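You operate a simulated robot arm through the tools that you are given. There is no shell and no other tool.

You run a simulated robot arm. Do the job below in one go: nothing can be reset, and whatever is moved stays where it is left.

## Task
Fit the green earth lug, tighten its nut, free the lock, turn the isolator on and press start.
Fine: earth first; wait till all four lamps are lit.

It is judged by the outcome, as a careful person would: the job done as asked, and still so three seconds after it is handed in. It fails if anything else is knocked over, pushed out of place, dropped, spilled or broken.

## Robot
A 7-joint arm with a two-finger parallel gripper, fixed in place. Base frame: the origin is at the foot of the arm, x ahead of it, y to its left, z up. Lengths are in cm, angles in degrees, forces in N, time in s.
Its first joint turns from -132.0 to 132.0 degrees. Payload 3.91 kg.
The tool frame sits at the grasp point between the pads (the TCP): z along the fingers, y along the line on which they close. The tips reach 3 cm beyond it. The gripper opens to 11 cm. The fingers are 2 cm wide and 1 cm thick; the gripper's body (4.8 by 11.2 cm) begins 5.5 cm behind the TCP.
Orientation is told as [roll, pitch, yaw] about the base's x, y, z axes, in that order, counted from this pose: with the fingers straight down and closing along the base's y, the tool's x points along the base's -x, its y along +y and its z along -z.

## Interface
- The arm moves only by the tool jog_arm. Its argument "motion" is one flat list of numbers, 6 for each row, row after row: the shift along the tool's x, y, z in cm, then the turn, a rotation vector about the tool's x, y, z in degrees. In form: [tx, ty, tz, ax, ay, az, tx, ty, tz, ax, ay, az, ...]. A call has 1 to 20 rows; each row shifts and turns the commanded pose from where the row before left it, along the tool's axes as they then stand. "jaw" is the gripper command, from -1 (shut) to 1 (fully open), values between in proportion, set as the call begins (left out, the last holds). A row lasts 0.2 s, in which the tool goes at most 5 cm and 8.6 degrees; a call with a longer step from one row to the next is refused whole, and so is a gripper value outside its range. A pose out of reach is approached as far as the arm can. The call stops where the force on the tool passes 60 N (or 10 N more than at its start, if that is more) or the arm is blocked; 0.2 s more then pass. Each finger travels about 10.8 cm/s and halts on what it meets, pressing with about 43 N; the grip force reading is that of the motor and also rises with nothing between the fingers. The clock runs only during rows and for 0.2 s after the last one: add rows that do not move to give the fingers time. It gives the time, the measured TCP pose, the force on the tool (base axes), the opening and the grip force at its end, in the units of the frame above (readings bear some noise), with the torque about the TCP (base axes, N m) and any sound that the robot's microphone picked up.
- Cameras (640 x 400 px; columns grow to the right, rows downward): "scene" is fixed at [40.01, -65.12, 161.98]; the picture's right is [1.00, -0.07, 0.00], its down [-0.02, -0.30, -0.95] and it looks along [0.07, 0.95, -0.30] (base axes); focal length 312 px, centre (320, 200). "wrist" rides on the gripper at [7.2, 1.7, -10.3] in the tool frame; the picture's right is [-0.23, 0.97, 0.00], its down [-0.76, -0.18, -0.62] and it looks along [-0.61, -0.14, 0.78] (tool axes); focal length 222 px, centre (320, 200).
- capture(camera): a new picture of that camera. It takes no simulated time.
- pixel_to_xyz(camera, pixels): for up to 12 pixels [column, row] of the newest picture of that camera ("zoom" is the newest enlarged one), the place [x, y, z] in the base frame of the surface seen there, good to about 0.2 cm. It takes no simulated time.
- enlarge(camera, box): a new picture of the part [left, top, right, bottom] of that camera's present view, enlarged. It takes no simulated time.
- job_done(): hands the job in; it is judged then, once.

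Unless the task says otherwise, let go and move clear before handing in.

The tools are called after "Call:" by a JSON object that holds its "name" and its "arguments". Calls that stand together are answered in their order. jog_arm: Moves the arm, as the interface text tells. Its arguments: {"type":"object","properties":{"motion":{"type":"array","items":{"type":"number"}},"jaw":{"type":"number"}},"required":["motion"]} The other tools are called the same way: capture (camera) takes a picture; pixel_to_xyz (camera, pixels) gives the place of the surface under pixels of a picture; enlarge (camera, box) takes an enlarged picture of a part of a camera's view; job_done () hands the job in.

At the start:

```text
time_s: 0.0
position: [17.25, 64.11, 137.45]
ee_rot: [0.0, 0.0, -0.1]
wrist_force: [-0.1, 0.6, 0.7]
ft_torque: [0.0, -0.01, 0.01]
opening: 11.01
grip_force: 0.0
```

scene: 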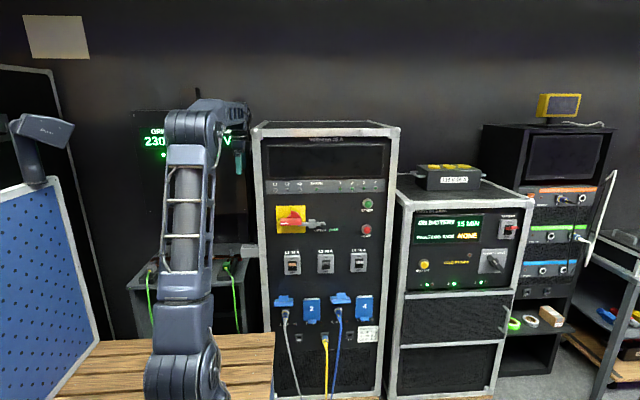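
wrist: 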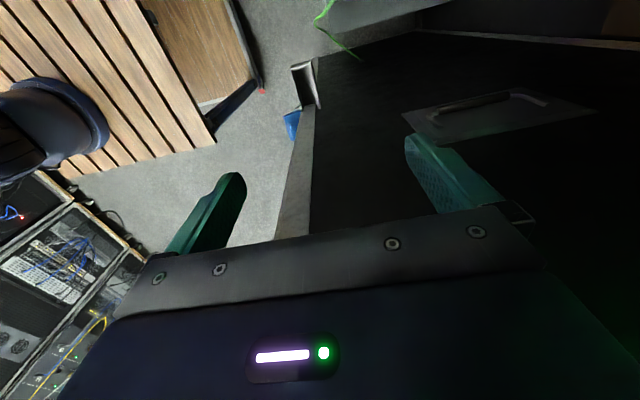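

The scene shows a power distribution rack with a yellow/red isolator near (292,218), start/stop buttons near (367,203)/(366,230), and green leads near (150,290) and (235,290). I'll enlarge several parts to find the lug, nut, lock and lamps.

Call:
{"name": "enlarge", "arguments": {"camera": "scene", "box": [250, 115, 410, 215]}}

Call:
{"name": "enlarge", "arguments": {"camera": "scene", "box": [250, 190, 410, 290]}}

Call:
{"name": "enlarge", "arguments": {"camera": "scene", "box": [250, 280, 410, 400]}}

Call:
{"name": "enlarge", "arguments": {"camera": "scene", "box": [110, 220, 270, 340]}}

Call:
{"name": "enlarge", "arguments": {"camera": "scene", "box": [390, 150, 550, 300]}}

```text
4.00 times, centred on (330, 165) of scene
```

zoom: 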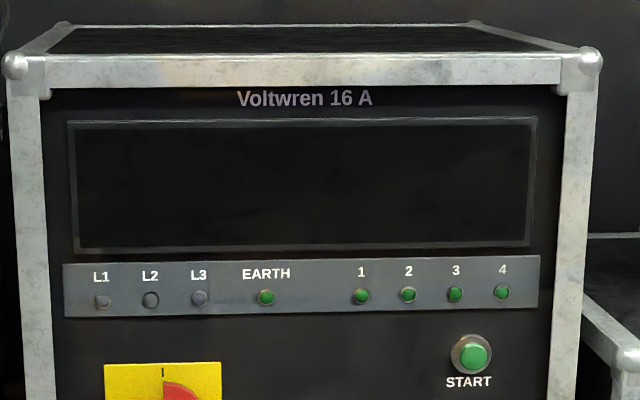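

```text
4.00 times, centred on (330, 240) of scene
```

zoom: 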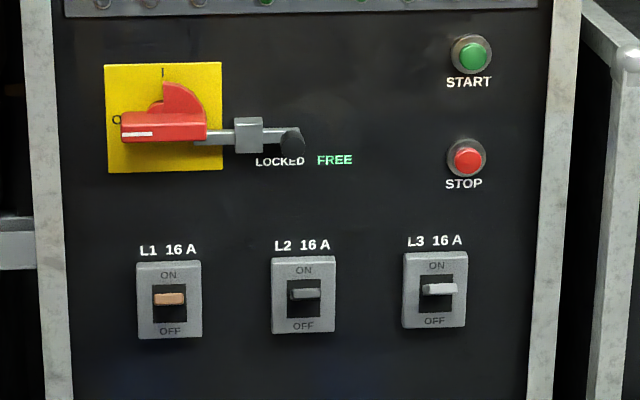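

```text
3.33 times, centred on (330, 340) of scene
```

zoom: 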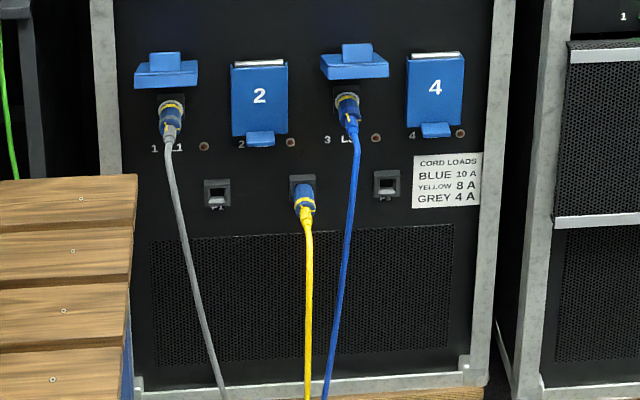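

```text
3.33 times, centred on (190, 280) of scene
```

zoom: 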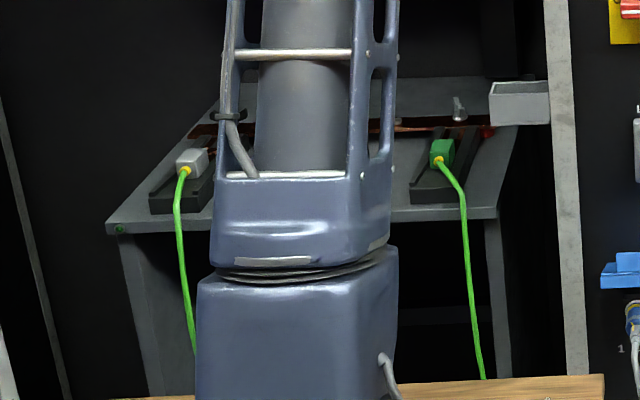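

```text
2.67 times, centred on (470, 225) of scene
```

zoom: 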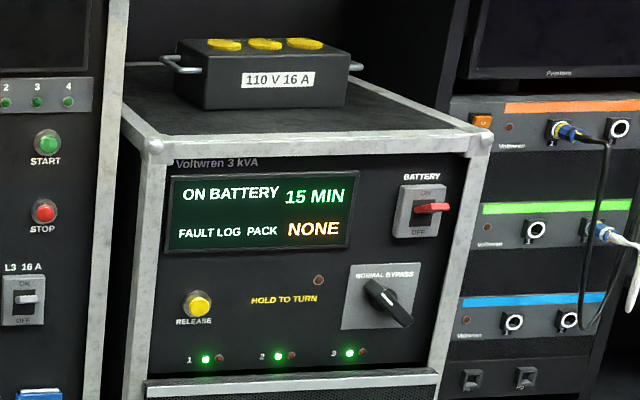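

The enlarged views show the earth bench behind the arm (green lug at zoom (441,152), stud at (458,108), grey tray at (518,103)) and the lock slider at (292,140) of the panel. I'll measure these places.

Call:
{"name": "enlarge", "arguments": {"camera": "scene", "box": [200, 230, 280, 290]}}

Call:
{"name": "pixel_to_xyz", "arguments": {"camera": "scene", "pixels": [[290, 220], [308, 223], [322, 225], [367, 203], [366, 230], [292, 262], [240, 264], [244, 252], [259, 250], [156, 270], [330, 270], [300, 250]]}}

```text
6.67 times, centred on (240, 260) of scene
```

zoom: 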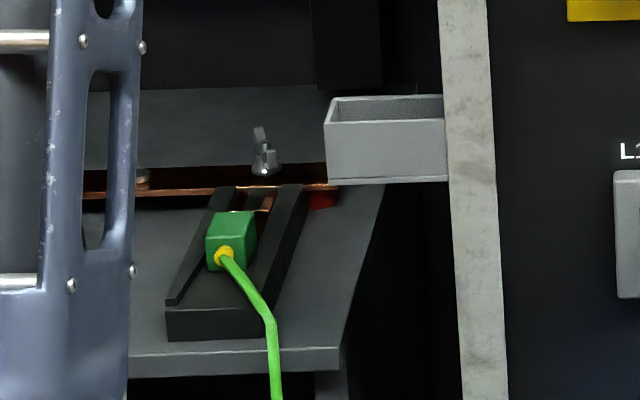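

```text
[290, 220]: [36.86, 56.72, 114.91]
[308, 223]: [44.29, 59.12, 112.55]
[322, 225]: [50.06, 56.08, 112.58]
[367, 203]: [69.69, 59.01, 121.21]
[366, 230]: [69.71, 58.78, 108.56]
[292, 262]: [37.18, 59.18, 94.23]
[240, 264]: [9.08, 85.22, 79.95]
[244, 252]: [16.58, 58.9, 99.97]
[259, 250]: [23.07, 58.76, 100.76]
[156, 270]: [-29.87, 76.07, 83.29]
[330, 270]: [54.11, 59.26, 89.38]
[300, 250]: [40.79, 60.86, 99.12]
```

The close zoom shows the green lug in a slide guide at zoom (232,235), a wing nut on a stud at (264,155), a copper bar at (200,190), and a tray at (385,140) fixed to the rack side. I'll measure them and look for further details.

Call:
{"name": "pixel_to_xyz", "arguments": {"camera": "zoom", "pixels": [[230, 240], [232, 215], [222, 258], [264, 155], [260, 135], [266, 170], [268, 202], [175, 295], [240, 325], [290, 200], [385, 100], [320, 200]]}}

Call:
{"name": "capture", "arguments": {"camera": "wrist"}}

```text
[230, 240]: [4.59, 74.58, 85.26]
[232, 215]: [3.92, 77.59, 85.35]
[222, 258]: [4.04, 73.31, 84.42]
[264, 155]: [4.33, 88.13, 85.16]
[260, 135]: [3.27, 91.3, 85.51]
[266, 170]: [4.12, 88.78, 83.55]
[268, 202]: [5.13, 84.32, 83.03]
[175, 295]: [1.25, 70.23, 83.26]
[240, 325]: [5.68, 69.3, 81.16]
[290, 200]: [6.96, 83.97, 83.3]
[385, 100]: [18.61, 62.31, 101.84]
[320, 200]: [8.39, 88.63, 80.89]
```

```text
taken
```

wrist: 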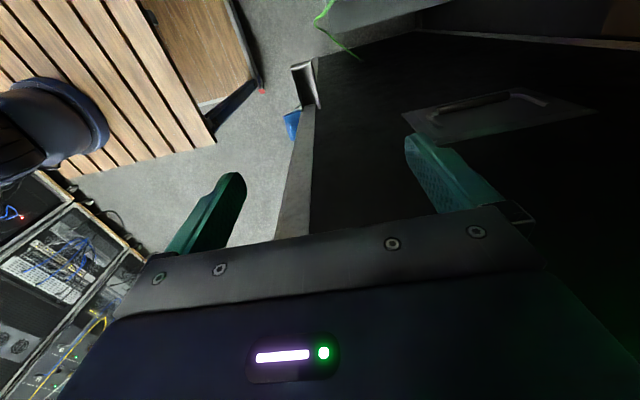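

The bench's lug and stud lie at about x=4, y=73–89, z=83–86. Before moving I'll check the wall display near (155,142) and the back of the bench for clearance.

Call:
{"name": "pixel_to_xyz", "arguments": {"camera": "scene", "pixels": [[155, 142], [228, 140], [240, 200], [240, 160], [265, 130], [395, 130], [243, 246], [150, 250], [230, 235], [130, 290], [245, 290], [225, 180]]}}

Call:
{"name": "enlarge", "arguments": {"camera": "scene", "box": [120, 90, 280, 250]}}

```text
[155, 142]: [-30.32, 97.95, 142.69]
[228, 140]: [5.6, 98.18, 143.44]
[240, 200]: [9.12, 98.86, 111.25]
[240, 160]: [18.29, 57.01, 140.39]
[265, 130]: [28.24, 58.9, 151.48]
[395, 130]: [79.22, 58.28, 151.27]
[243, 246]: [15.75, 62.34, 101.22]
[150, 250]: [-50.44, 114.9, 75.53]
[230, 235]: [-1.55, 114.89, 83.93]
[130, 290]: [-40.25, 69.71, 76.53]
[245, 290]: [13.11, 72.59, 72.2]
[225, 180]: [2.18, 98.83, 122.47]
```

```text
2.50 times, centred on (200, 170) of scene
```

zoom: 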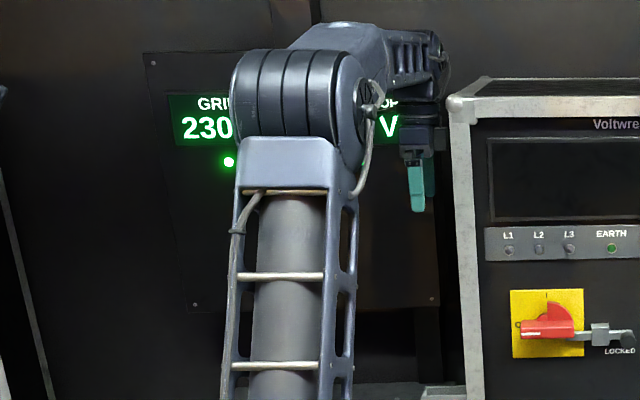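

The display board hangs at y≈98 down to z≈105, so the nut (y≈88) can be reached from above with about 4 cm margin behind the gripper. I'll move towards a viewing place above the bench in steps.

Call:
{"name": "jog_arm", "arguments": {"motion": [2, 0.7, 1.5, 0, 0, 0, 2, 0.7, 1.5, 0, 0, 0, 2, 0.7, 1.5, 0, 0, 0, 2, 0.7, 1.5, 0, 0, 0, 2, 0.7, 1.5, 0, 0, 0, 2, 0.7, 1.5, 0, 0, 0, 2, 0.8, 2, 0, 0, 0, 2, 0.8, 2, 0, 0, 0, 1.5, 0.8, 2, 0, 0, 0, 0, 0.8, 2, 0, 0, 0]}}

Call:
{"name": "capture", "arguments": {"camera": "wrist"}}

Call:
{"name": "capture", "arguments": {"camera": "scene"}}

```text
time_s: 2.2
position: [-0.29, 71.6, 120.74]
ee_rot: [0.0, 0.0, 0.0]
wrist_force: [0.3, 0.0, 1.0]
ft_torque: [0.03, 0.0, -0.02]
opening: 10.99
grip_force: 0.1
```

```text
taken
```

wrist: 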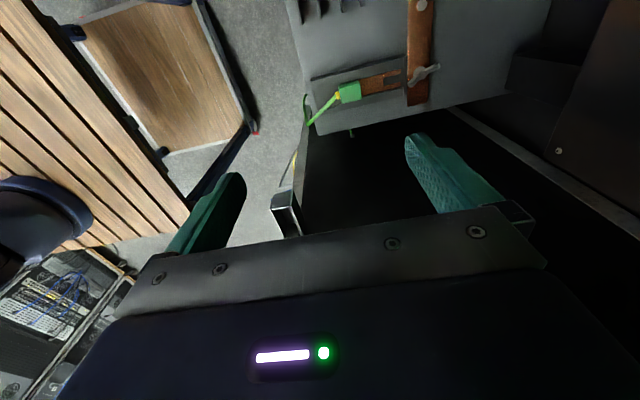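

```text
taken
```

scene: 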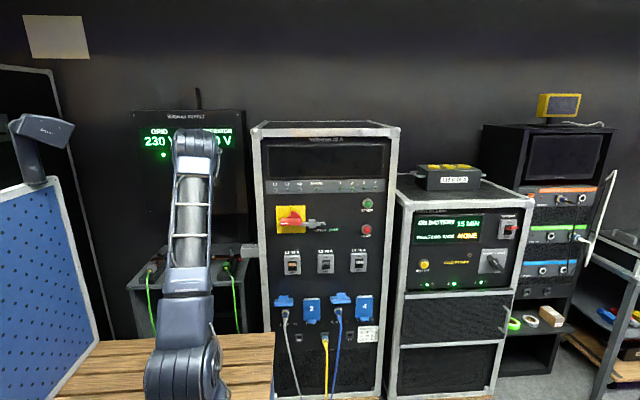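

The wrist view shows the green lug body at (349,92), its copper fork tongue at (380,83), the copper bar at (418,60) and the wing nut at (425,73). I'll enlarge it to see how it fits.

Call:
{"name": "enlarge", "arguments": {"camera": "wrist", "box": [280, 20, 460, 140]}}

Call:
{"name": "pixel_to_xyz", "arguments": {"camera": "wrist", "pixels": [[349, 92], [338, 95], [380, 83], [398, 78], [425, 73], [437, 68], [416, 78], [418, 50], [320, 85], [420, 100]]}}

Call:
{"name": "enlarge", "arguments": {"camera": "scene", "box": [120, 90, 280, 190]}}

```text
3.33 times, centred on (370, 80) of wrist
```

zoom: 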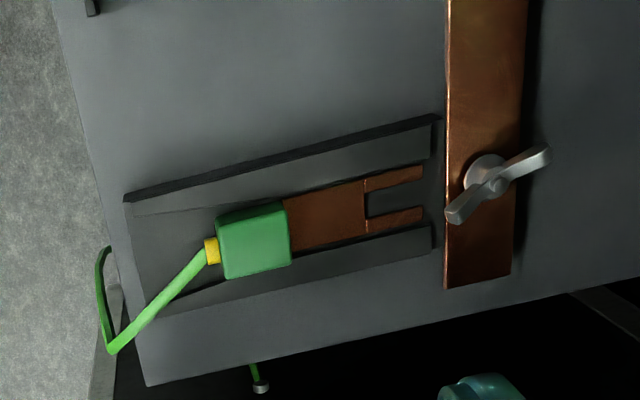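

```text
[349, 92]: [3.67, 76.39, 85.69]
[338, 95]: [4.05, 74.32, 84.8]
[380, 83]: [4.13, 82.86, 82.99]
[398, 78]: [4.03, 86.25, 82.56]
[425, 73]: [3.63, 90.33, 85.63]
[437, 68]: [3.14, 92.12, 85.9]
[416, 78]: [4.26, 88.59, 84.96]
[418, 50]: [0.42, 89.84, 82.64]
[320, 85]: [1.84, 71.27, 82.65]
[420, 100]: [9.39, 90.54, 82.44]
```

```text
4.00 times, centred on (200, 140) of scene
```

zoom: 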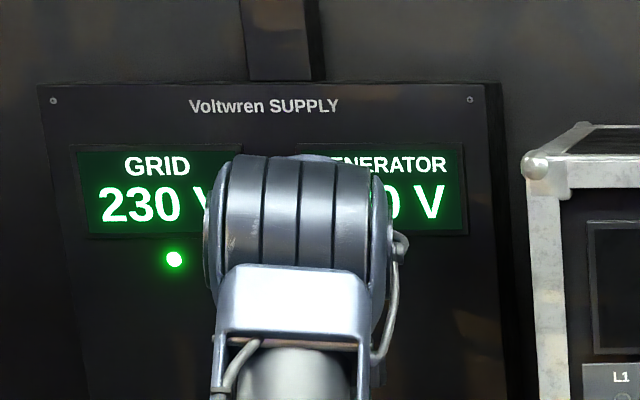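

The fork of the lug (zoom (395,200)) points at the wing-nut stud at (492,180), so the lug slides +y about 6 cm along its guide. I'll turn the tool so that the fingers close along x, with the camera on the base side.

Call:
{"name": "jog_arm", "arguments": {"motion": [0, 0, 0, 0, 0, -8.18, 0, 0, 0, 0, 0, -8.18, 0, 0, 0, 0, 0, -8.18, 0, 0, 0, 0, 0, -8.18, 0, 0, 0, 0, 0, -8.18, 0, 0, 0, 0, 0, -8.18, 0, 0, 0, 0, 0, -8.18, 0, 0, 0, 0, 0, -8.18, 0, 0, 0, 0, 0, -8.18, 0, 0, 0, 0, 0, -8.18, 0, 0, 0, 0, 0, -8.2, 0, 0, 0, 0, 0, 0]}}

Call:
{"name": "capture", "arguments": {"camera": "wrist"}}

```text
time_s: 4.8
position: [-0.33, 71.57, 120.63]
ee_rot: [0.0, -0.1, 90.1]
wrist_force: [0.3, -0.7, 0.3]
ft_torque: [-0.02, 0.02, -0.02]
opening: 11.0
grip_force: 0.0
```

```text
taken
```

wrist: 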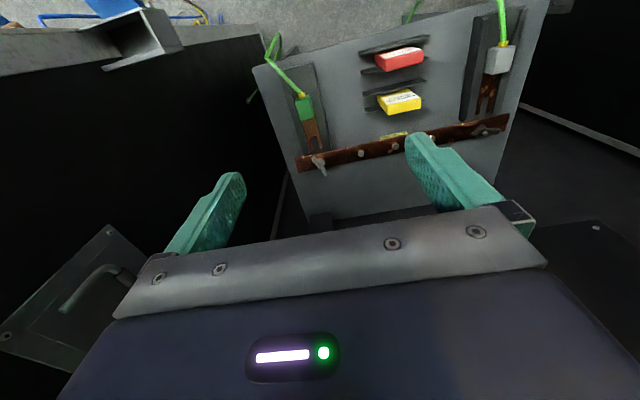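

The camera is now on the base side (image upside down), and the nut is at (318,162), the green lug at (306,108). I'll descend above the lug to a safe height.

Call:
{"name": "jog_arm", "arguments": {"motion": [-0.55, -0.54, 3, 0, 0, 0, -0.55, -0.54, 3, 0, 0, 0, -0.55, -0.54, 3, 0, 0, 0, -0.55, -0.54, 3, 0, 0, 0, -0.55, -0.54, 3, 0, 0, 0, -0.55, -0.54, 3, 0, 0, 0, -0.55, -0.54, 3, 0, 0, 0, -0.55, -0.54, 3, 0, 0, 0]}}

Call:
{"name": "capture", "arguments": {"camera": "wrist"}}

Call:
{"name": "enlarge", "arguments": {"camera": "wrist", "box": [200, 40, 440, 190]}}

```text
time_s: 6.6
position: [3.75, 75.93, 96.76]
ee_rot: [0.1, 0.1, 90.0]
wrist_force: [0.6, 0.5, 0.2]
ft_torque: [0.01, -0.03, -0.02]
opening: 10.98
grip_force: 0.1
```

```text
taken
```

wrist: 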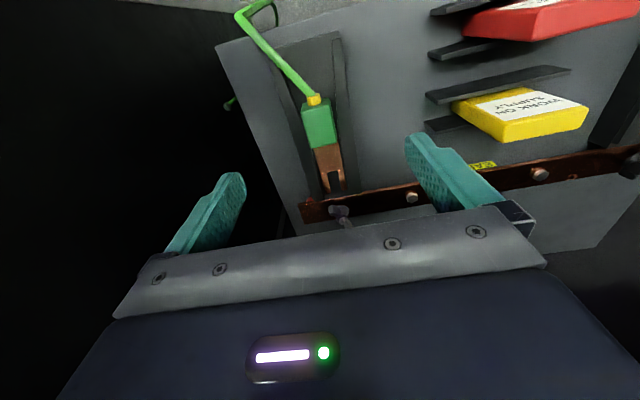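

```text
2.67 times, centred on (320, 115) of wrist
```

zoom: 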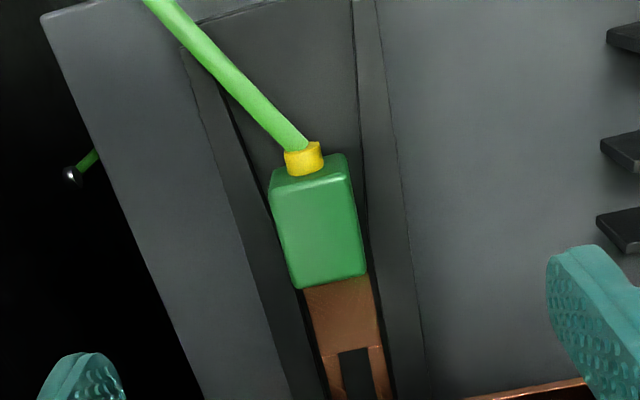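

The lug body's corners show at zoom (272,195), (345,165), (364,270), (296,285), with rails on both sides. I'll measure these.

Call:
{"name": "pixel_to_xyz", "arguments": {"camera": "zoom", "pixels": [[276, 205], [345, 185], [362, 268], [298, 282], [315, 230], [285, 250], [355, 225], [220, 150], [370, 150], [400, 350], [280, 350], [340, 320]]}}

Call:
{"name": "pixel_to_xyz", "arguments": {"camera": "wrist", "pixels": [[335, 212], [345, 223], [325, 188], [343, 186], [333, 175], [310, 205], [412, 197]]}}

```text
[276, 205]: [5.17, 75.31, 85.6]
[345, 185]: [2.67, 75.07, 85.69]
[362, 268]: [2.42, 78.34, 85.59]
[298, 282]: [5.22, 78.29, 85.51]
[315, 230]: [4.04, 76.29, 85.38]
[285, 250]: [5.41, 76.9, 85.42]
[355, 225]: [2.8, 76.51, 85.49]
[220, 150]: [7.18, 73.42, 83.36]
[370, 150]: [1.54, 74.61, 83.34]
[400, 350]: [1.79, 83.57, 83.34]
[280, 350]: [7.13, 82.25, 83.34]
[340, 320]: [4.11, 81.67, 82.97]
```

```text
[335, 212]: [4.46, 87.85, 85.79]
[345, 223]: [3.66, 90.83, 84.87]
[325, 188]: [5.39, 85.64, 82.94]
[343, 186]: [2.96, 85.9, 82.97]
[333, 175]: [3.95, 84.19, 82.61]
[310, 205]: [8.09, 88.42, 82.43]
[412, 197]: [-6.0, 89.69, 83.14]
```

The lug body spans x 2.45–5.4, y 74.5–78.4, top z 85.5, with rail tops at 83.3. I'll narrow the jaw and lower so that the tips stay above the rails (TCP z≈86.9).

Call:
{"name": "jog_arm", "arguments": {"motion": [-0.1, -0.04, 2, 0, 0, 0, -0.1, -0.04, 2, 0, 0, 0, -0.1, -0.04, 2, 0, 0, 0, -0.1, -0.04, 2, 0, 0, 0, -0.1, -0.04, 1.8, 0, 0, 0, 0, 0, 0, 0, 0, 0], "jaw": 0.1}}

Call:
{"name": "capture", "arguments": {"camera": "wrist"}}

Call:
{"name": "enlarge", "arguments": {"camera": "scene", "box": [200, 200, 280, 290]}}

```text
time_s: 8.0
position: [4.09, 76.25, 86.75]
ee_rot: [-0.1, -0.1, 90.0]
wrist_force: [0.4, -0.5, -0.4]
ft_torque: [0.02, 0.01, 0.0]
opening: 6.05
grip_force: 0.1
```

```text
taken
```

wrist: 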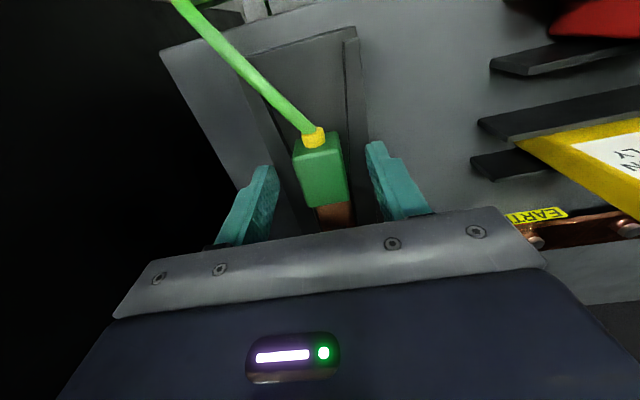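

```text
4.44 times, centred on (240, 245) of scene
```

zoom: 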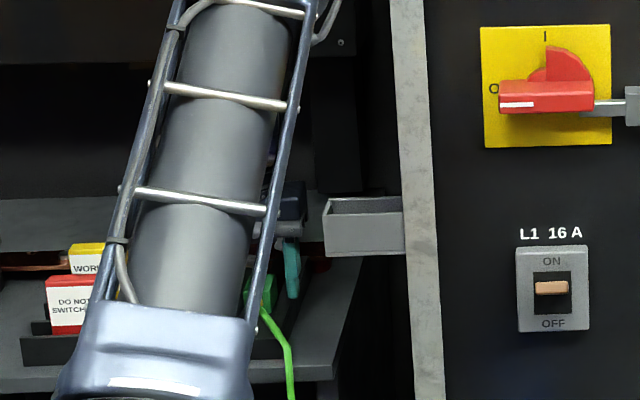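

The fingers at (260,200) and (392,185) straddle the green body at (320,170), above the rails. I'll close the grip.

Call:
{"name": "jog_arm", "arguments": {"motion": [0, 0, 0, 0, 0, 0, 0, 0, 0, 0, 0, 0, 0, 0, 0, 0, 0, 0, 0, 0, 0, 0, 0, 0], "jaw": -1}}

Call:
{"name": "capture", "arguments": {"camera": "wrist"}}

```text
time_s: 9.0
position: [4.13, 76.17, 86.87]
ee_rot: [0.0, 0.0, 90.0]
wrist_force: [-0.3, -1.2, 0.0]
ft_torque: [0.07, -0.02, 0.05]
opening: 2.92
grip_force: 42.5
```

```text
taken
```

wrist: 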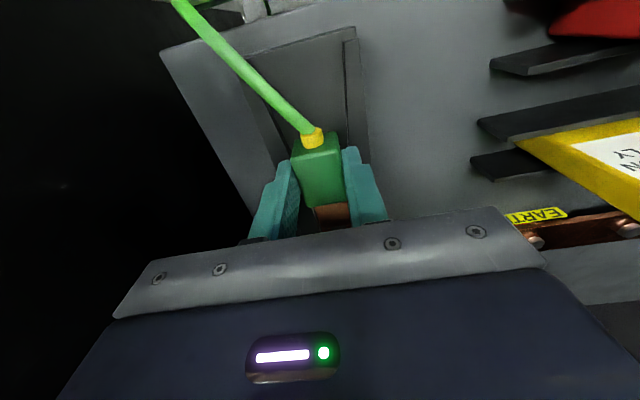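

Gripped at 2.92 cm. I'll slide the lug +y (tool −x) slowly for 5 cm and check the force.

Call:
{"name": "jog_arm", "arguments": {"motion": [-0.5, 0, 0, 0, 0, 0, -0.5, 0, 0, 0, 0, 0, -0.5, 0, 0, 0, 0, 0, -0.5, 0, 0, 0, 0, 0, -0.5, 0, 0, 0, 0, 0, -0.5, 0, 0, 0, 0, 0, -0.5, 0, 0, 0, 0, 0, -0.5, 0, 0, 0, 0, 0, -0.5, 0, 0, 0, 0, 0, -0.5, 0, 0, 0, 0, 0]}}

Call:
{"name": "capture", "arguments": {"camera": "wrist"}}

Call:
{"name": "enlarge", "arguments": {"camera": "scene", "box": [200, 220, 280, 280]}}

```text
time_s: 11.2
position: [4.11, 81.44, 86.71]
ee_rot: [0.0, 0.0, 90.0]
wrist_force: [-1.2, -1.7, 2.0]
ft_torque: [0.09, -0.03, -0.03]
opening: 2.92
grip_force: 42.7
```

```text
taken
```

wrist: 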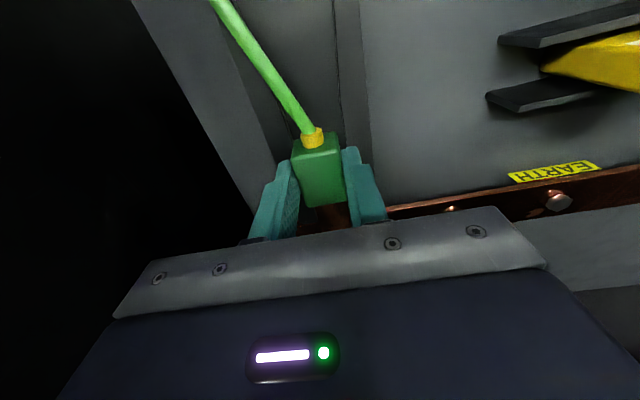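

```text
6.67 times, centred on (240, 250) of scene
```

zoom: 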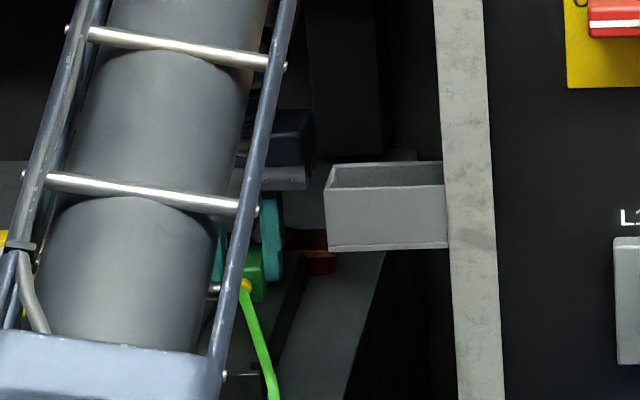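

The lug slid freely to TCP y 81.4 with only ~2 N. I'll continue in small steps until it seats against the stud.

Call:
{"name": "jog_arm", "arguments": {"motion": [-0.2, 0, 0, 0, 0, 0, -0.2, 0, 0, 0, 0, 0, -0.2, 0, 0, 0, 0, 0, 0, 0, 0, 0, 0, 0]}}

Call:
{"name": "capture", "arguments": {"camera": "wrist"}}

```text
time_s: 12.2
position: [4.19, 81.99, 86.77]
ee_rot: [0.0, 0.0, 90.1]
wrist_force: [0.9, 0.0, 0.4]
ft_torque: [-0.02, -0.01, -0.01]
opening: 2.91
grip_force: 42.7
```

```text
taken
```

wrist: 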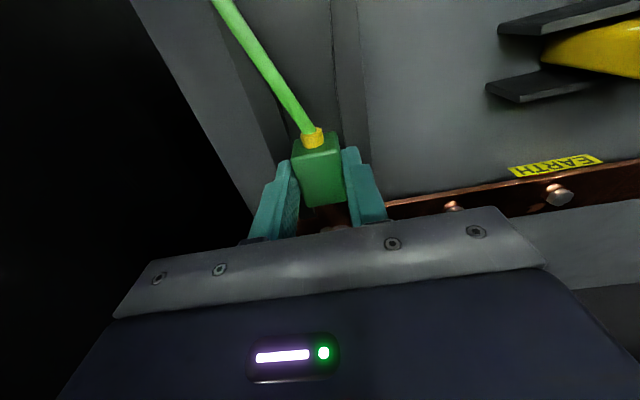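

Call:
{"name": "jog_arm", "arguments": {"motion": [-0.15, 0, 0, 0, 0, 0, -0.15, 0, 0, 0, 0, 0, -0.15, 0, 0, 0, 0, 0, 0, 0, 0, 0, 0, 0]}}

Call:
{"name": "enlarge", "arguments": {"camera": "wrist", "box": [260, 100, 420, 250]}}

```text
time_s: 13.2
position: [4.08, 82.52, 86.83]
ee_rot: [0.0, 0.0, 90.1]
wrist_force: [-0.2, 0.7, 0.3]
ft_torque: [-0.04, 0.03, -0.02]
opening: 2.92
grip_force: 43.1
```

```text
2.67 times, centred on (340, 175) of wrist
```

zoom: 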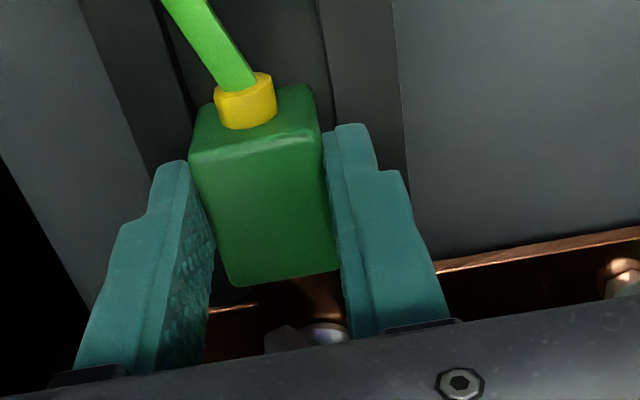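

No contact yet at y 82.5, and the nut is now just ahead of the body at zoom (320,333). I'll carry on in small steps.

Call:
{"name": "jog_arm", "arguments": {"motion": [-0.12, 0, 0, 0, 0, 0, -0.12, 0, 0, 0, 0, 0, -0.12, 0, 0, 0, 0, 0, 0, 0, 0, 0, 0, 0]}}

Call:
{"name": "enlarge", "arguments": {"camera": "wrist", "box": [260, 100, 420, 250]}}

```text
time_s: 14.2
position: [4.11, 82.63, 86.7]
ee_rot: [0.1, 0.1, 90.0]
wrist_force: [2.5, -32.1, 5.9]
ft_torque: [-0.81, -0.09, -0.22]
opening: 2.93
grip_force: 42.9
```

```text
2.67 times, centred on (340, 175) of wrist
```

zoom: 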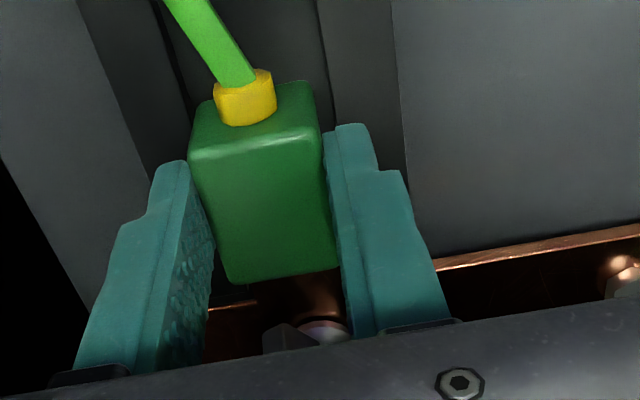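

A reaction of −32 N along y shows the fork is seated on the stud at TCP y 82.6. I'll ease back the push, open to about 5.5 cm and rise.

Call:
{"name": "jog_arm", "arguments": {"motion": [0.12, 0, 0, 0, 0, 0, 0.1, 0, 0, 0, 0, 0, 0, 0, 0, 0, 0, 0]}}

Call:
{"name": "jog_arm", "arguments": {"motion": [0, 0, 0, 0, 0, 0, 0, 0, 0, 0, 0, 0, 0, 0, 0, 0, 0, 0, 0, 0, -1.5, 0, 0, 0, 0, 0, -1.5, 0, 0, 0, 0, 0, -1.5, 0, 0, 0, 0, 0, -1.5, 0, 0, 0, 0, 0, -1.5, 0, 0, 0, 0, 0, -1.5, 0, 0, 0], "jaw": 0}}

Call:
{"name": "capture", "arguments": {"camera": "wrist"}}

Call:
{"name": "enlarge", "arguments": {"camera": "wrist", "box": [240, 80, 420, 220]}}

```text
time_s: 15.0
position: [3.99, 82.68, 86.87]
ee_rot: [0.1, -0.1, 90.0]
wrist_force: [-0.5, -9.8, -3.7]
ft_torque: [-0.66, -0.05, -0.03]
opening: 2.91
grip_force: 43.2
```

```text
time_s: 17.0
position: [4.26, 82.52, 95.61]
ee_rot: [0.0, 0.0, 90.0]
wrist_force: [-0.1, 0.6, -0.5]
ft_torque: [0.03, 0.01, 0.0]
opening: 5.49
grip_force: 0.0
```

```text
taken
```

wrist: 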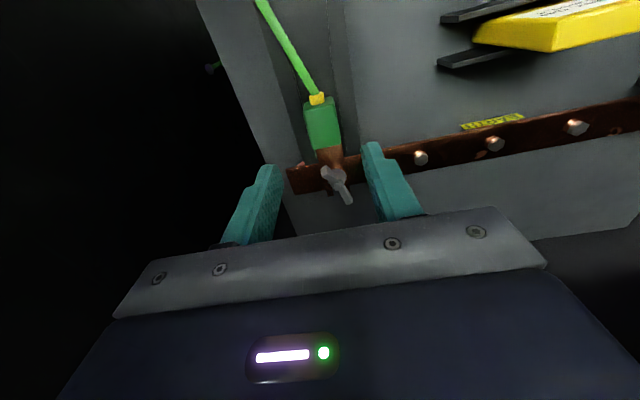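

```text
2.86 times, centred on (330, 150) of wrist
```

zoom: 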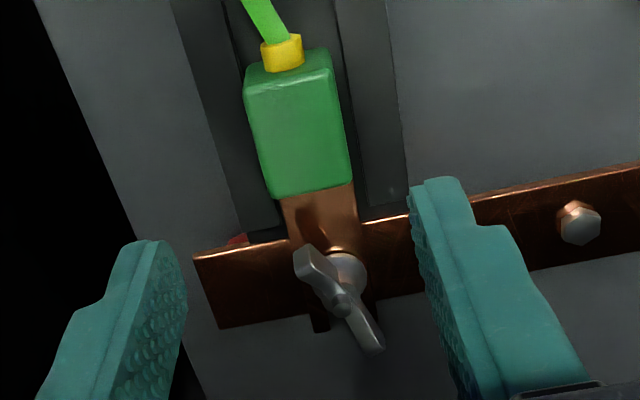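

The fork straddles the stud, its tips showing at zoom (320,322) beyond the bar. Now I'll measure the wing nut: wing ends at (308,262) and (372,342), hub at (342,302).

Call:
{"name": "pixel_to_xyz", "arguments": {"camera": "zoom", "pixels": [[308, 262], [318, 275], [342, 302], [360, 325], [374, 346], [350, 268], [320, 322], [372, 290], [305, 280], [375, 330]]}}

Call:
{"name": "enlarge", "arguments": {"camera": "wrist", "box": [300, 155, 370, 210]}}

```text
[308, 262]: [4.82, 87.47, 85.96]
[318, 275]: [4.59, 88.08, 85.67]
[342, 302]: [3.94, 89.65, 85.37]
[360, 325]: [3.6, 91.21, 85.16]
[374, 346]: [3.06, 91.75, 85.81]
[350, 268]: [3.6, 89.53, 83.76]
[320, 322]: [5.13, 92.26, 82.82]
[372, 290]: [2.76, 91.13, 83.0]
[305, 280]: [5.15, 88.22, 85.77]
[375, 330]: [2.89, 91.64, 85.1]
```

```text
7.27 times, centred on (335, 182) of wrist
```

zoom: 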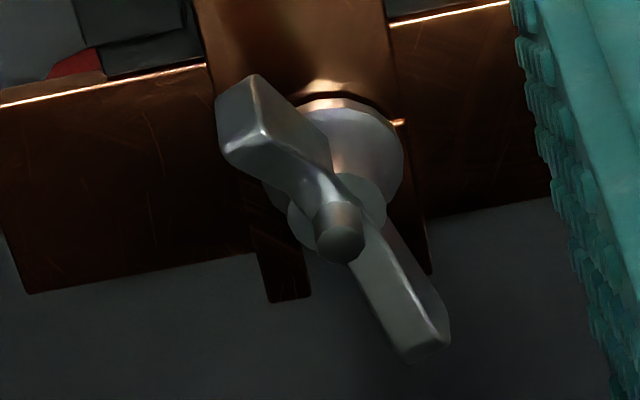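

The wing nut's centre is about (3.95, 89.7), wings running from (4.95,87.6) to (3.0,91.8), i.e. about 25° off the y axis. I'll move above it and turn the tool to yaw 115 so the fingers close across the wings.

Call:
{"name": "jog_arm", "arguments": {"motion": [-1.8, 0.08, 0, 0, 0, 0, -1.8, 0.08, 0, 0, 0, 0, -1.8, 0.08, 0, 0, 0, 0, -1.8, 0.07, 0, 0, 0, 0, 0, 0, 0, 0, 0, -8.3, 0, 0, 0, 0, 0, -8.3, 0, 0, 0, 0, 0, -8.4, 0, 0, 0, 0, 0, 0]}}

Call:
{"name": "capture", "arguments": {"camera": "wrist"}}

Call:
{"name": "capture", "arguments": {"camera": "scene"}}

```text
time_s: 18.8
position: [3.83, 89.96, 95.67]
ee_rot: [0.0, 0.0, 115.1]
wrist_force: [-0.2, -0.4, -0.5]
ft_torque: [0.03, 0.02, 0.0]
opening: 5.48
grip_force: 0.0
```

```text
taken
```

wrist: 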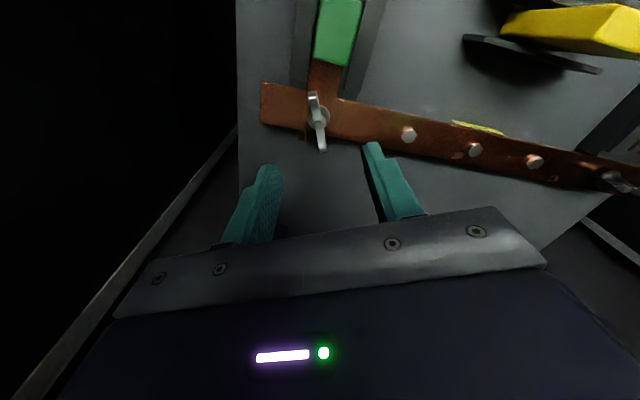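

```text
taken
```

scene: 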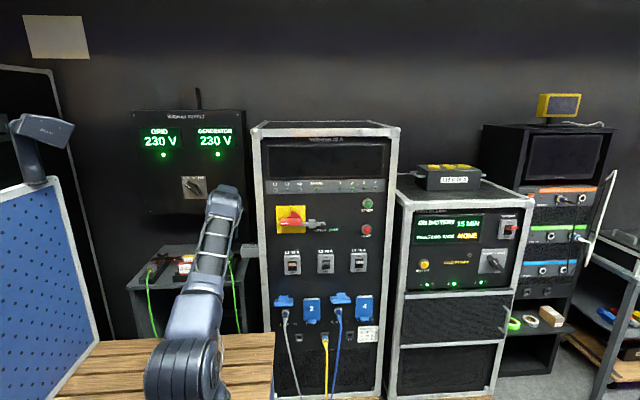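

The scene now shows a selector knob on the supply board at (194,186), which must not be touched. I'll measure it and re-measure the nut from the enlarged wrist view.

Call:
{"name": "pixel_to_xyz", "arguments": {"camera": "scene", "pixels": [[194, 186], [200, 184], [160, 210], [232, 180], [205, 205], [182, 178]]}}

Call:
{"name": "enlarge", "arguments": {"camera": "wrist", "box": [260, 70, 380, 170]}}

Call:
{"name": "enlarge", "arguments": {"camera": "scene", "box": [130, 100, 260, 220]}}

```text
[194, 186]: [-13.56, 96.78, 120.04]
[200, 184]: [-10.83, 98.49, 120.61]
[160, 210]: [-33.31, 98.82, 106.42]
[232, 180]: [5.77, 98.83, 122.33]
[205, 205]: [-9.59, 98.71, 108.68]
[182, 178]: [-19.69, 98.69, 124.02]
```

```text
4.00 times, centred on (320, 120) of wrist
```

zoom: 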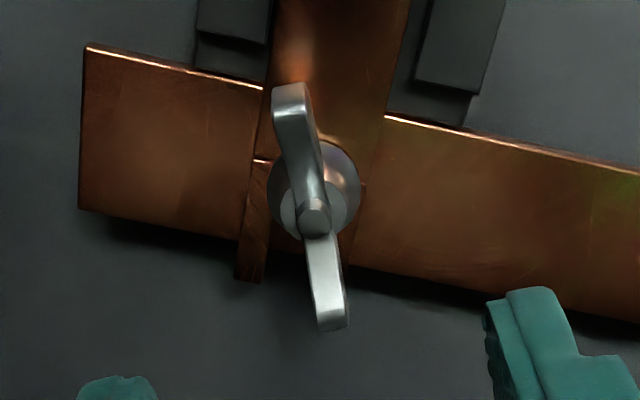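

```text
3.33 times, centred on (195, 160) of scene
```

zoom: 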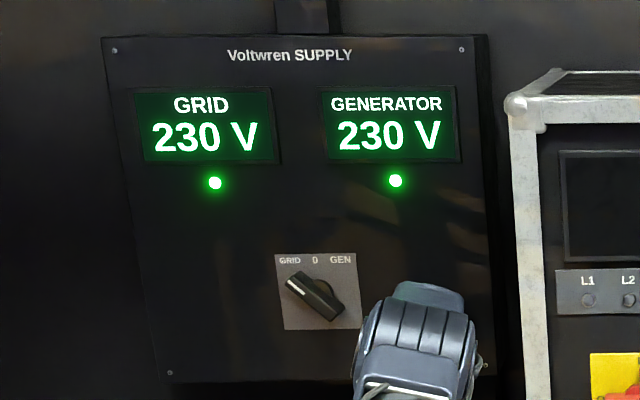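

Call:
{"name": "pixel_to_xyz", "arguments": {"camera": "zoom", "pixels": [[290, 95], [295, 110], [303, 160], [314, 212], [325, 270], [332, 318], [276, 110], [340, 318], [345, 165], [252, 230], [362, 230]]}}

```text
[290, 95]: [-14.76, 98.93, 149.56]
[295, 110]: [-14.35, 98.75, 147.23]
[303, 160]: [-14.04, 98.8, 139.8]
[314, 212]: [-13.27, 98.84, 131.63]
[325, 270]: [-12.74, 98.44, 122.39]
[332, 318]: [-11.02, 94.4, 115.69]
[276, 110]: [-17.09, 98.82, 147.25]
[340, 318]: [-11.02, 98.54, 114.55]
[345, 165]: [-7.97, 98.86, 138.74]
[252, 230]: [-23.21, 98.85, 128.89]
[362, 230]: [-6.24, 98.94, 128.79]
```

The last zoom was of the scene, so I'll measure the nut with wrist pixels instead (zoom/4 offset by 240, 70).

Call:
{"name": "pixel_to_xyz", "arguments": {"camera": "wrist", "pixels": [[312.5, 94], [314, 98], [315.5, 110], [318.5, 123], [321, 137], [323, 149], [309, 98], [325, 149], [326.5, 112], [303, 128], [330.5, 128]]}}

```text
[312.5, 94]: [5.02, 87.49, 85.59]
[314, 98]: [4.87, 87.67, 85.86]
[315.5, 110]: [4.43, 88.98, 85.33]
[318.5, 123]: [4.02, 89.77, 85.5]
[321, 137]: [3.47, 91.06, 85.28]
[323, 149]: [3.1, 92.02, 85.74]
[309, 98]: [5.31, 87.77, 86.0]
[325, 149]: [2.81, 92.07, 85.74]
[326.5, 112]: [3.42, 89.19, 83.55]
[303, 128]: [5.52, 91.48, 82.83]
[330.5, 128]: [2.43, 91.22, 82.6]
```

The nut's hub is at about (4.0, 89.77) with wings at 114°, matching the tool. I'll lower to TCP z≈87.3 (tips at ~84.3) with the jaw still open.

Call:
{"name": "jog_arm", "arguments": {"motion": [0.18, 0, 1.7, 0, 0, 0, 0, 0, 1.7, 0, 0, 0, 0, 0, 1.7, 0, 0, 0, 0, 0, 1.7, 0, 0, 0, 0, 0, 1.5, 0, 0, 0, 0, 0, 0, 0, 0, 0]}}

Call:
{"name": "enlarge", "arguments": {"camera": "wrist", "box": [230, 120, 410, 250]}}

```text
time_s: 20.2
position: [3.85, 89.72, 87.56]
ee_rot: [-0.1, 0.0, 115.0]
wrist_force: [-0.1, -0.4, -0.2]
ft_torque: [-0.01, 0.0, 0.01]
opening: 5.48
grip_force: 0.1
```

```text
3.08 times, centred on (320, 185) of wrist
```

zoom: 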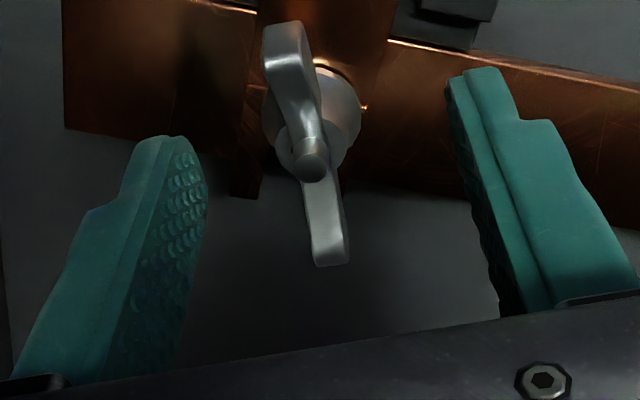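

The nut sits between the fingers at zoom (312,150), nearly centred. I'll lower a touch and close.

Call:
{"name": "jog_arm", "arguments": {"motion": [0, 0, 0.25, 0, 0, 0, 0, 0, 0, 0, 0, 0, 0, 0, 0, 0, 0, 0, 0, 0, 0, 0, 0, 0, 0, 0, 0, 0, 0, 0], "jaw": -1}}

Call:
{"name": "enlarge", "arguments": {"camera": "wrist", "box": [230, 120, 410, 250]}}

```text
time_s: 21.4
position: [4.02, 89.6, 87.25]
ee_rot: [-0.1, -0.2, 114.8]
wrist_force: [18.4, 20.7, 5.7]
ft_torque: [1.39, 0.26, -0.09]
opening: 0.79
grip_force: 44.8
```

```text
3.08 times, centred on (320, 185) of wrist
```

zoom: 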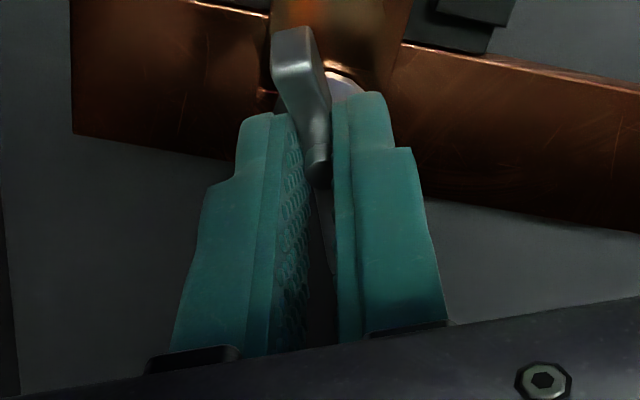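

Gripped at 0.79 cm with the hub centred in the image at (318,168); a side force of ~25 N says the tool is ~0.2 cm off along the closing line. I'll correct that and begin turning clockwise (tool +z).

Call:
{"name": "jog_arm", "arguments": {"motion": [-0.08, -0.18, 0, 0, 0, 0, 0, 0, 0, 0, 0, 6, 0, 0, 0, 0, 0, 6, 0, 0, 0, 0, 0, 6, 0, 0, 0, 0, 0, 6, 0, 0, 0, 0, 0, 6]}}

Call:
{"name": "enlarge", "arguments": {"camera": "wrist", "box": [230, 120, 410, 250]}}

```text
time_s: 22.8
position: [3.92, 89.79, 87.27]
ee_rot: [0.1, -0.2, 84.9]
wrist_force: [-1.8, -15.8, 16.5]
ft_torque: [-0.54, -0.28, 0.02]
opening: 0.8
grip_force: 44.8
```

```text
3.08 times, centred on (320, 185) of wrist
```

zoom: 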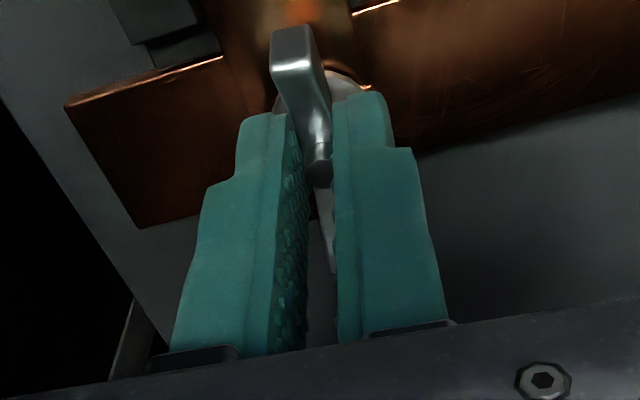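

Turned 30° freely (torque 0.02 N m); the z force of +16.5 N bears watching. I'll turn another 30° and check the trend.

Call:
{"name": "jog_arm", "arguments": {"motion": [0, 0, 0, 0, 0, 6, 0, 0, 0, 0, 0, 6, 0, 0, 0, 0, 0, 6, 0, 0, 0, 0, 0, 6, 0, 0, 0, 0, 0, 6]}}

Call:
{"name": "enlarge", "arguments": {"camera": "wrist", "box": [230, 120, 410, 250]}}

```text
time_s: 24.0
position: [3.8, 89.77, 87.26]
ee_rot: [0.2, 0.0, 55.0]
wrist_force: [-38.7, 13.2, 11.5]
ft_torque: [0.58, 0.07, 0.13]
opening: 0.83
grip_force: 45.6
```

```text
3.08 times, centred on (320, 185) of wrist
```

zoom: 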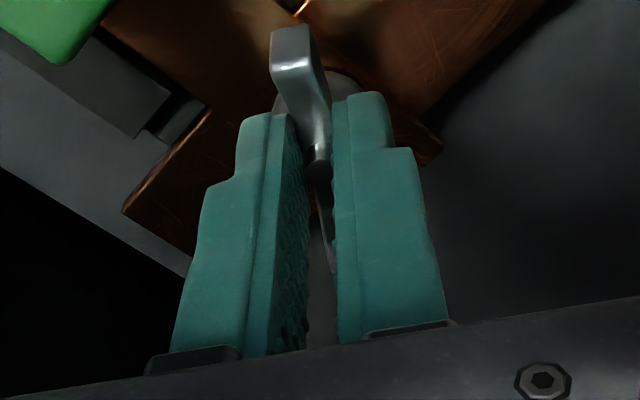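

The nut turns with the fingers, but a side force of (−38.7, 13.2) N has built up from a small off-centre. I'll shift the tool ~0.25 cm to relieve it before going on.

Call:
{"name": "jog_arm", "arguments": {"motion": [0.04, 0.12, 0, 0, 0, 0, 0.04, 0.13, 0, 0, 0, 0, 0, 0, 0, 0, 0, 0]}}

Call:
{"name": "pixel_to_xyz", "arguments": {"camera": "wrist", "pixels": [[311, 134], [318, 142], [319, 173]]}}

```text
time_s: 24.8
position: [3.92, 89.71, 87.28]
ee_rot: [0.0, 0.0, 55.0]
wrist_force: [-27.8, -0.4, 16.3]
ft_torque: [-0.78, 1.22, 0.05]
opening: 0.8
grip_force: 45.0
```

```text
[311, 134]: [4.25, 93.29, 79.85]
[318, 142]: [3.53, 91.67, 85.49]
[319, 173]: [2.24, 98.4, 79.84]
```

The side force dropped to −27.8 N in x. I'll correct a little more and keep turning, then take a full capture to check the nut height.

Call:
{"name": "jog_arm", "arguments": {"motion": [0.1, 0.13, 0, 0, 0, 0, 0, 0, 0, 0, 0, 6, 0, 0, 0, 0, 0, 6, 0, 0, 0, 0, 0, 6]}}

Call:
{"name": "capture", "arguments": {"camera": "wrist"}}

Call:
{"name": "enlarge", "arguments": {"camera": "wrist", "box": [230, 120, 410, 250]}}

```text
time_s: 25.8
position: [3.85, 89.76, 87.29]
ee_rot: [0.0, -0.2, 36.9]
wrist_force: [-8.6, 1.0, 16.5]
ft_torque: [-0.01, 0.24, -0.03]
opening: 0.78
grip_force: 44.6
```

```text
taken
```

wrist: 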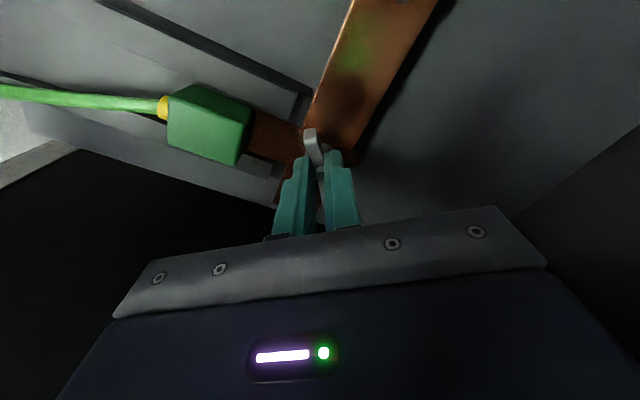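

```text
3.08 times, centred on (320, 185) of wrist
```

zoom: 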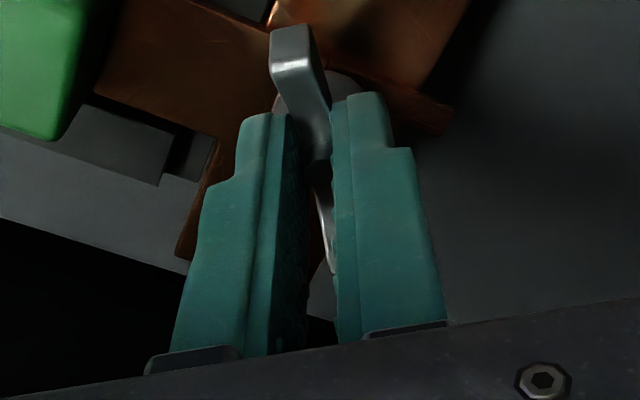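

Side forces are now small and the nut is following (yaw 37). I'll continue turning another 36°.

Call:
{"name": "jog_arm", "arguments": {"motion": [0, 0, 0, 0, 0, 6, 0, 0, 0, 0, 0, 6, 0, 0, 0, 0, 0, 6, 0, 0, 0, 0, 0, 6, 0, 0, 0, 0, 0, 6, 0, 0, 0, 0, 0, 6]}}

Call:
{"name": "enlarge", "arguments": {"camera": "wrist", "box": [230, 120, 410, 250]}}

```text
time_s: 27.2
position: [3.84, 89.98, 87.32]
ee_rot: [0.3, 0.0, 1.0]
wrist_force: [-1.3, 35.1, 14.4]
ft_torque: [0.38, -0.91, 0.09]
opening: 0.79
grip_force: 45.3
```

```text
3.08 times, centred on (320, 185) of wrist
```

zoom: 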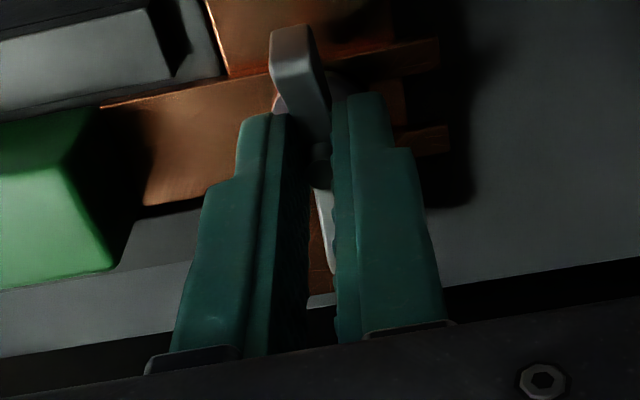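

Turning continues with low torque (0.09), with +35 N in y from off-centre. I'll correct +y by 0.2 and check the scene for clearance before the camera swings towards the board.

Call:
{"name": "jog_arm", "arguments": {"motion": [0, 0.2, 0, 0, 0, 0, 0, 0, 0, 0, 0, 6, 0, 0, 0, 0, 0, 6]}}

Call:
{"name": "enlarge", "arguments": {"camera": "scene", "box": [150, 150, 290, 290]}}

Call:
{"name": "capture", "arguments": {"camera": "wrist"}}

```text
time_s: 28.0
position: [3.72, 89.98, 87.21]
ee_rot: [-0.2, -0.1, -11.0]
wrist_force: [8.6, 5.4, 13.6]
ft_torque: [0.24, -0.75, 1.13]
opening: 1.11
grip_force: 45.1
```

```text
2.86 times, centred on (220, 220) of scene
```

zoom: 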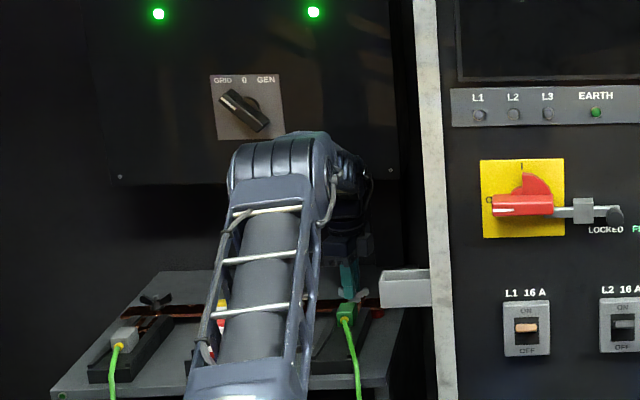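

```text
taken
```

wrist: 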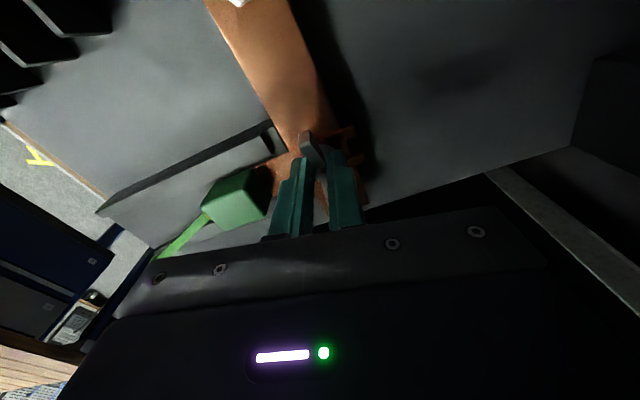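

The torque about z jumped to 1.13 N m and the jaw was pried from 0.79 to 1.11 cm, so the nut is now resisting after ~115–120° of turn. I'll look closely at it.

Call:
{"name": "enlarge", "arguments": {"camera": "wrist", "box": [230, 100, 410, 230]}}

Call:
{"name": "enlarge", "arguments": {"camera": "scene", "box": [215, 230, 275, 270]}}

Call:
{"name": "enlarge", "arguments": {"camera": "scene", "box": [250, 170, 410, 250]}}

```text
3.08 times, centred on (320, 165) of wrist
```

zoom: 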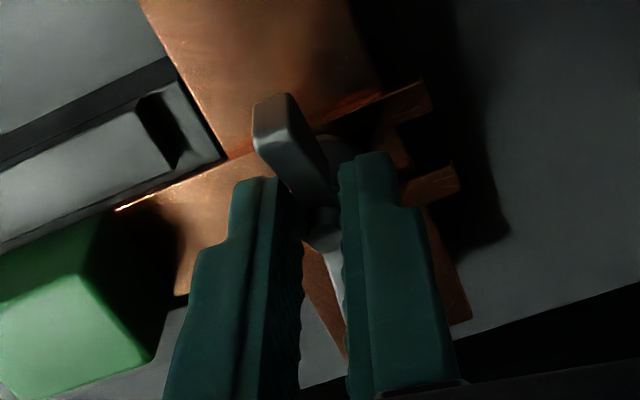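

```text
10.00 times, centred on (245, 250) of scene
```

zoom: 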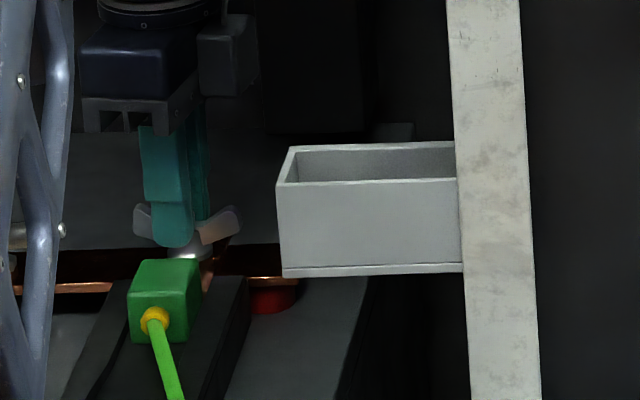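

```text
4.00 times, centred on (330, 210) of scene
```

zoom: 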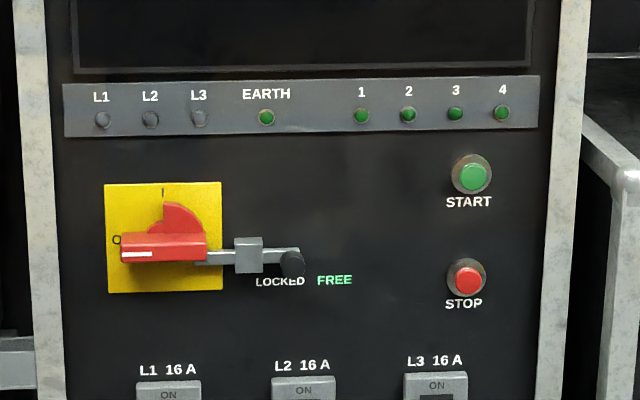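

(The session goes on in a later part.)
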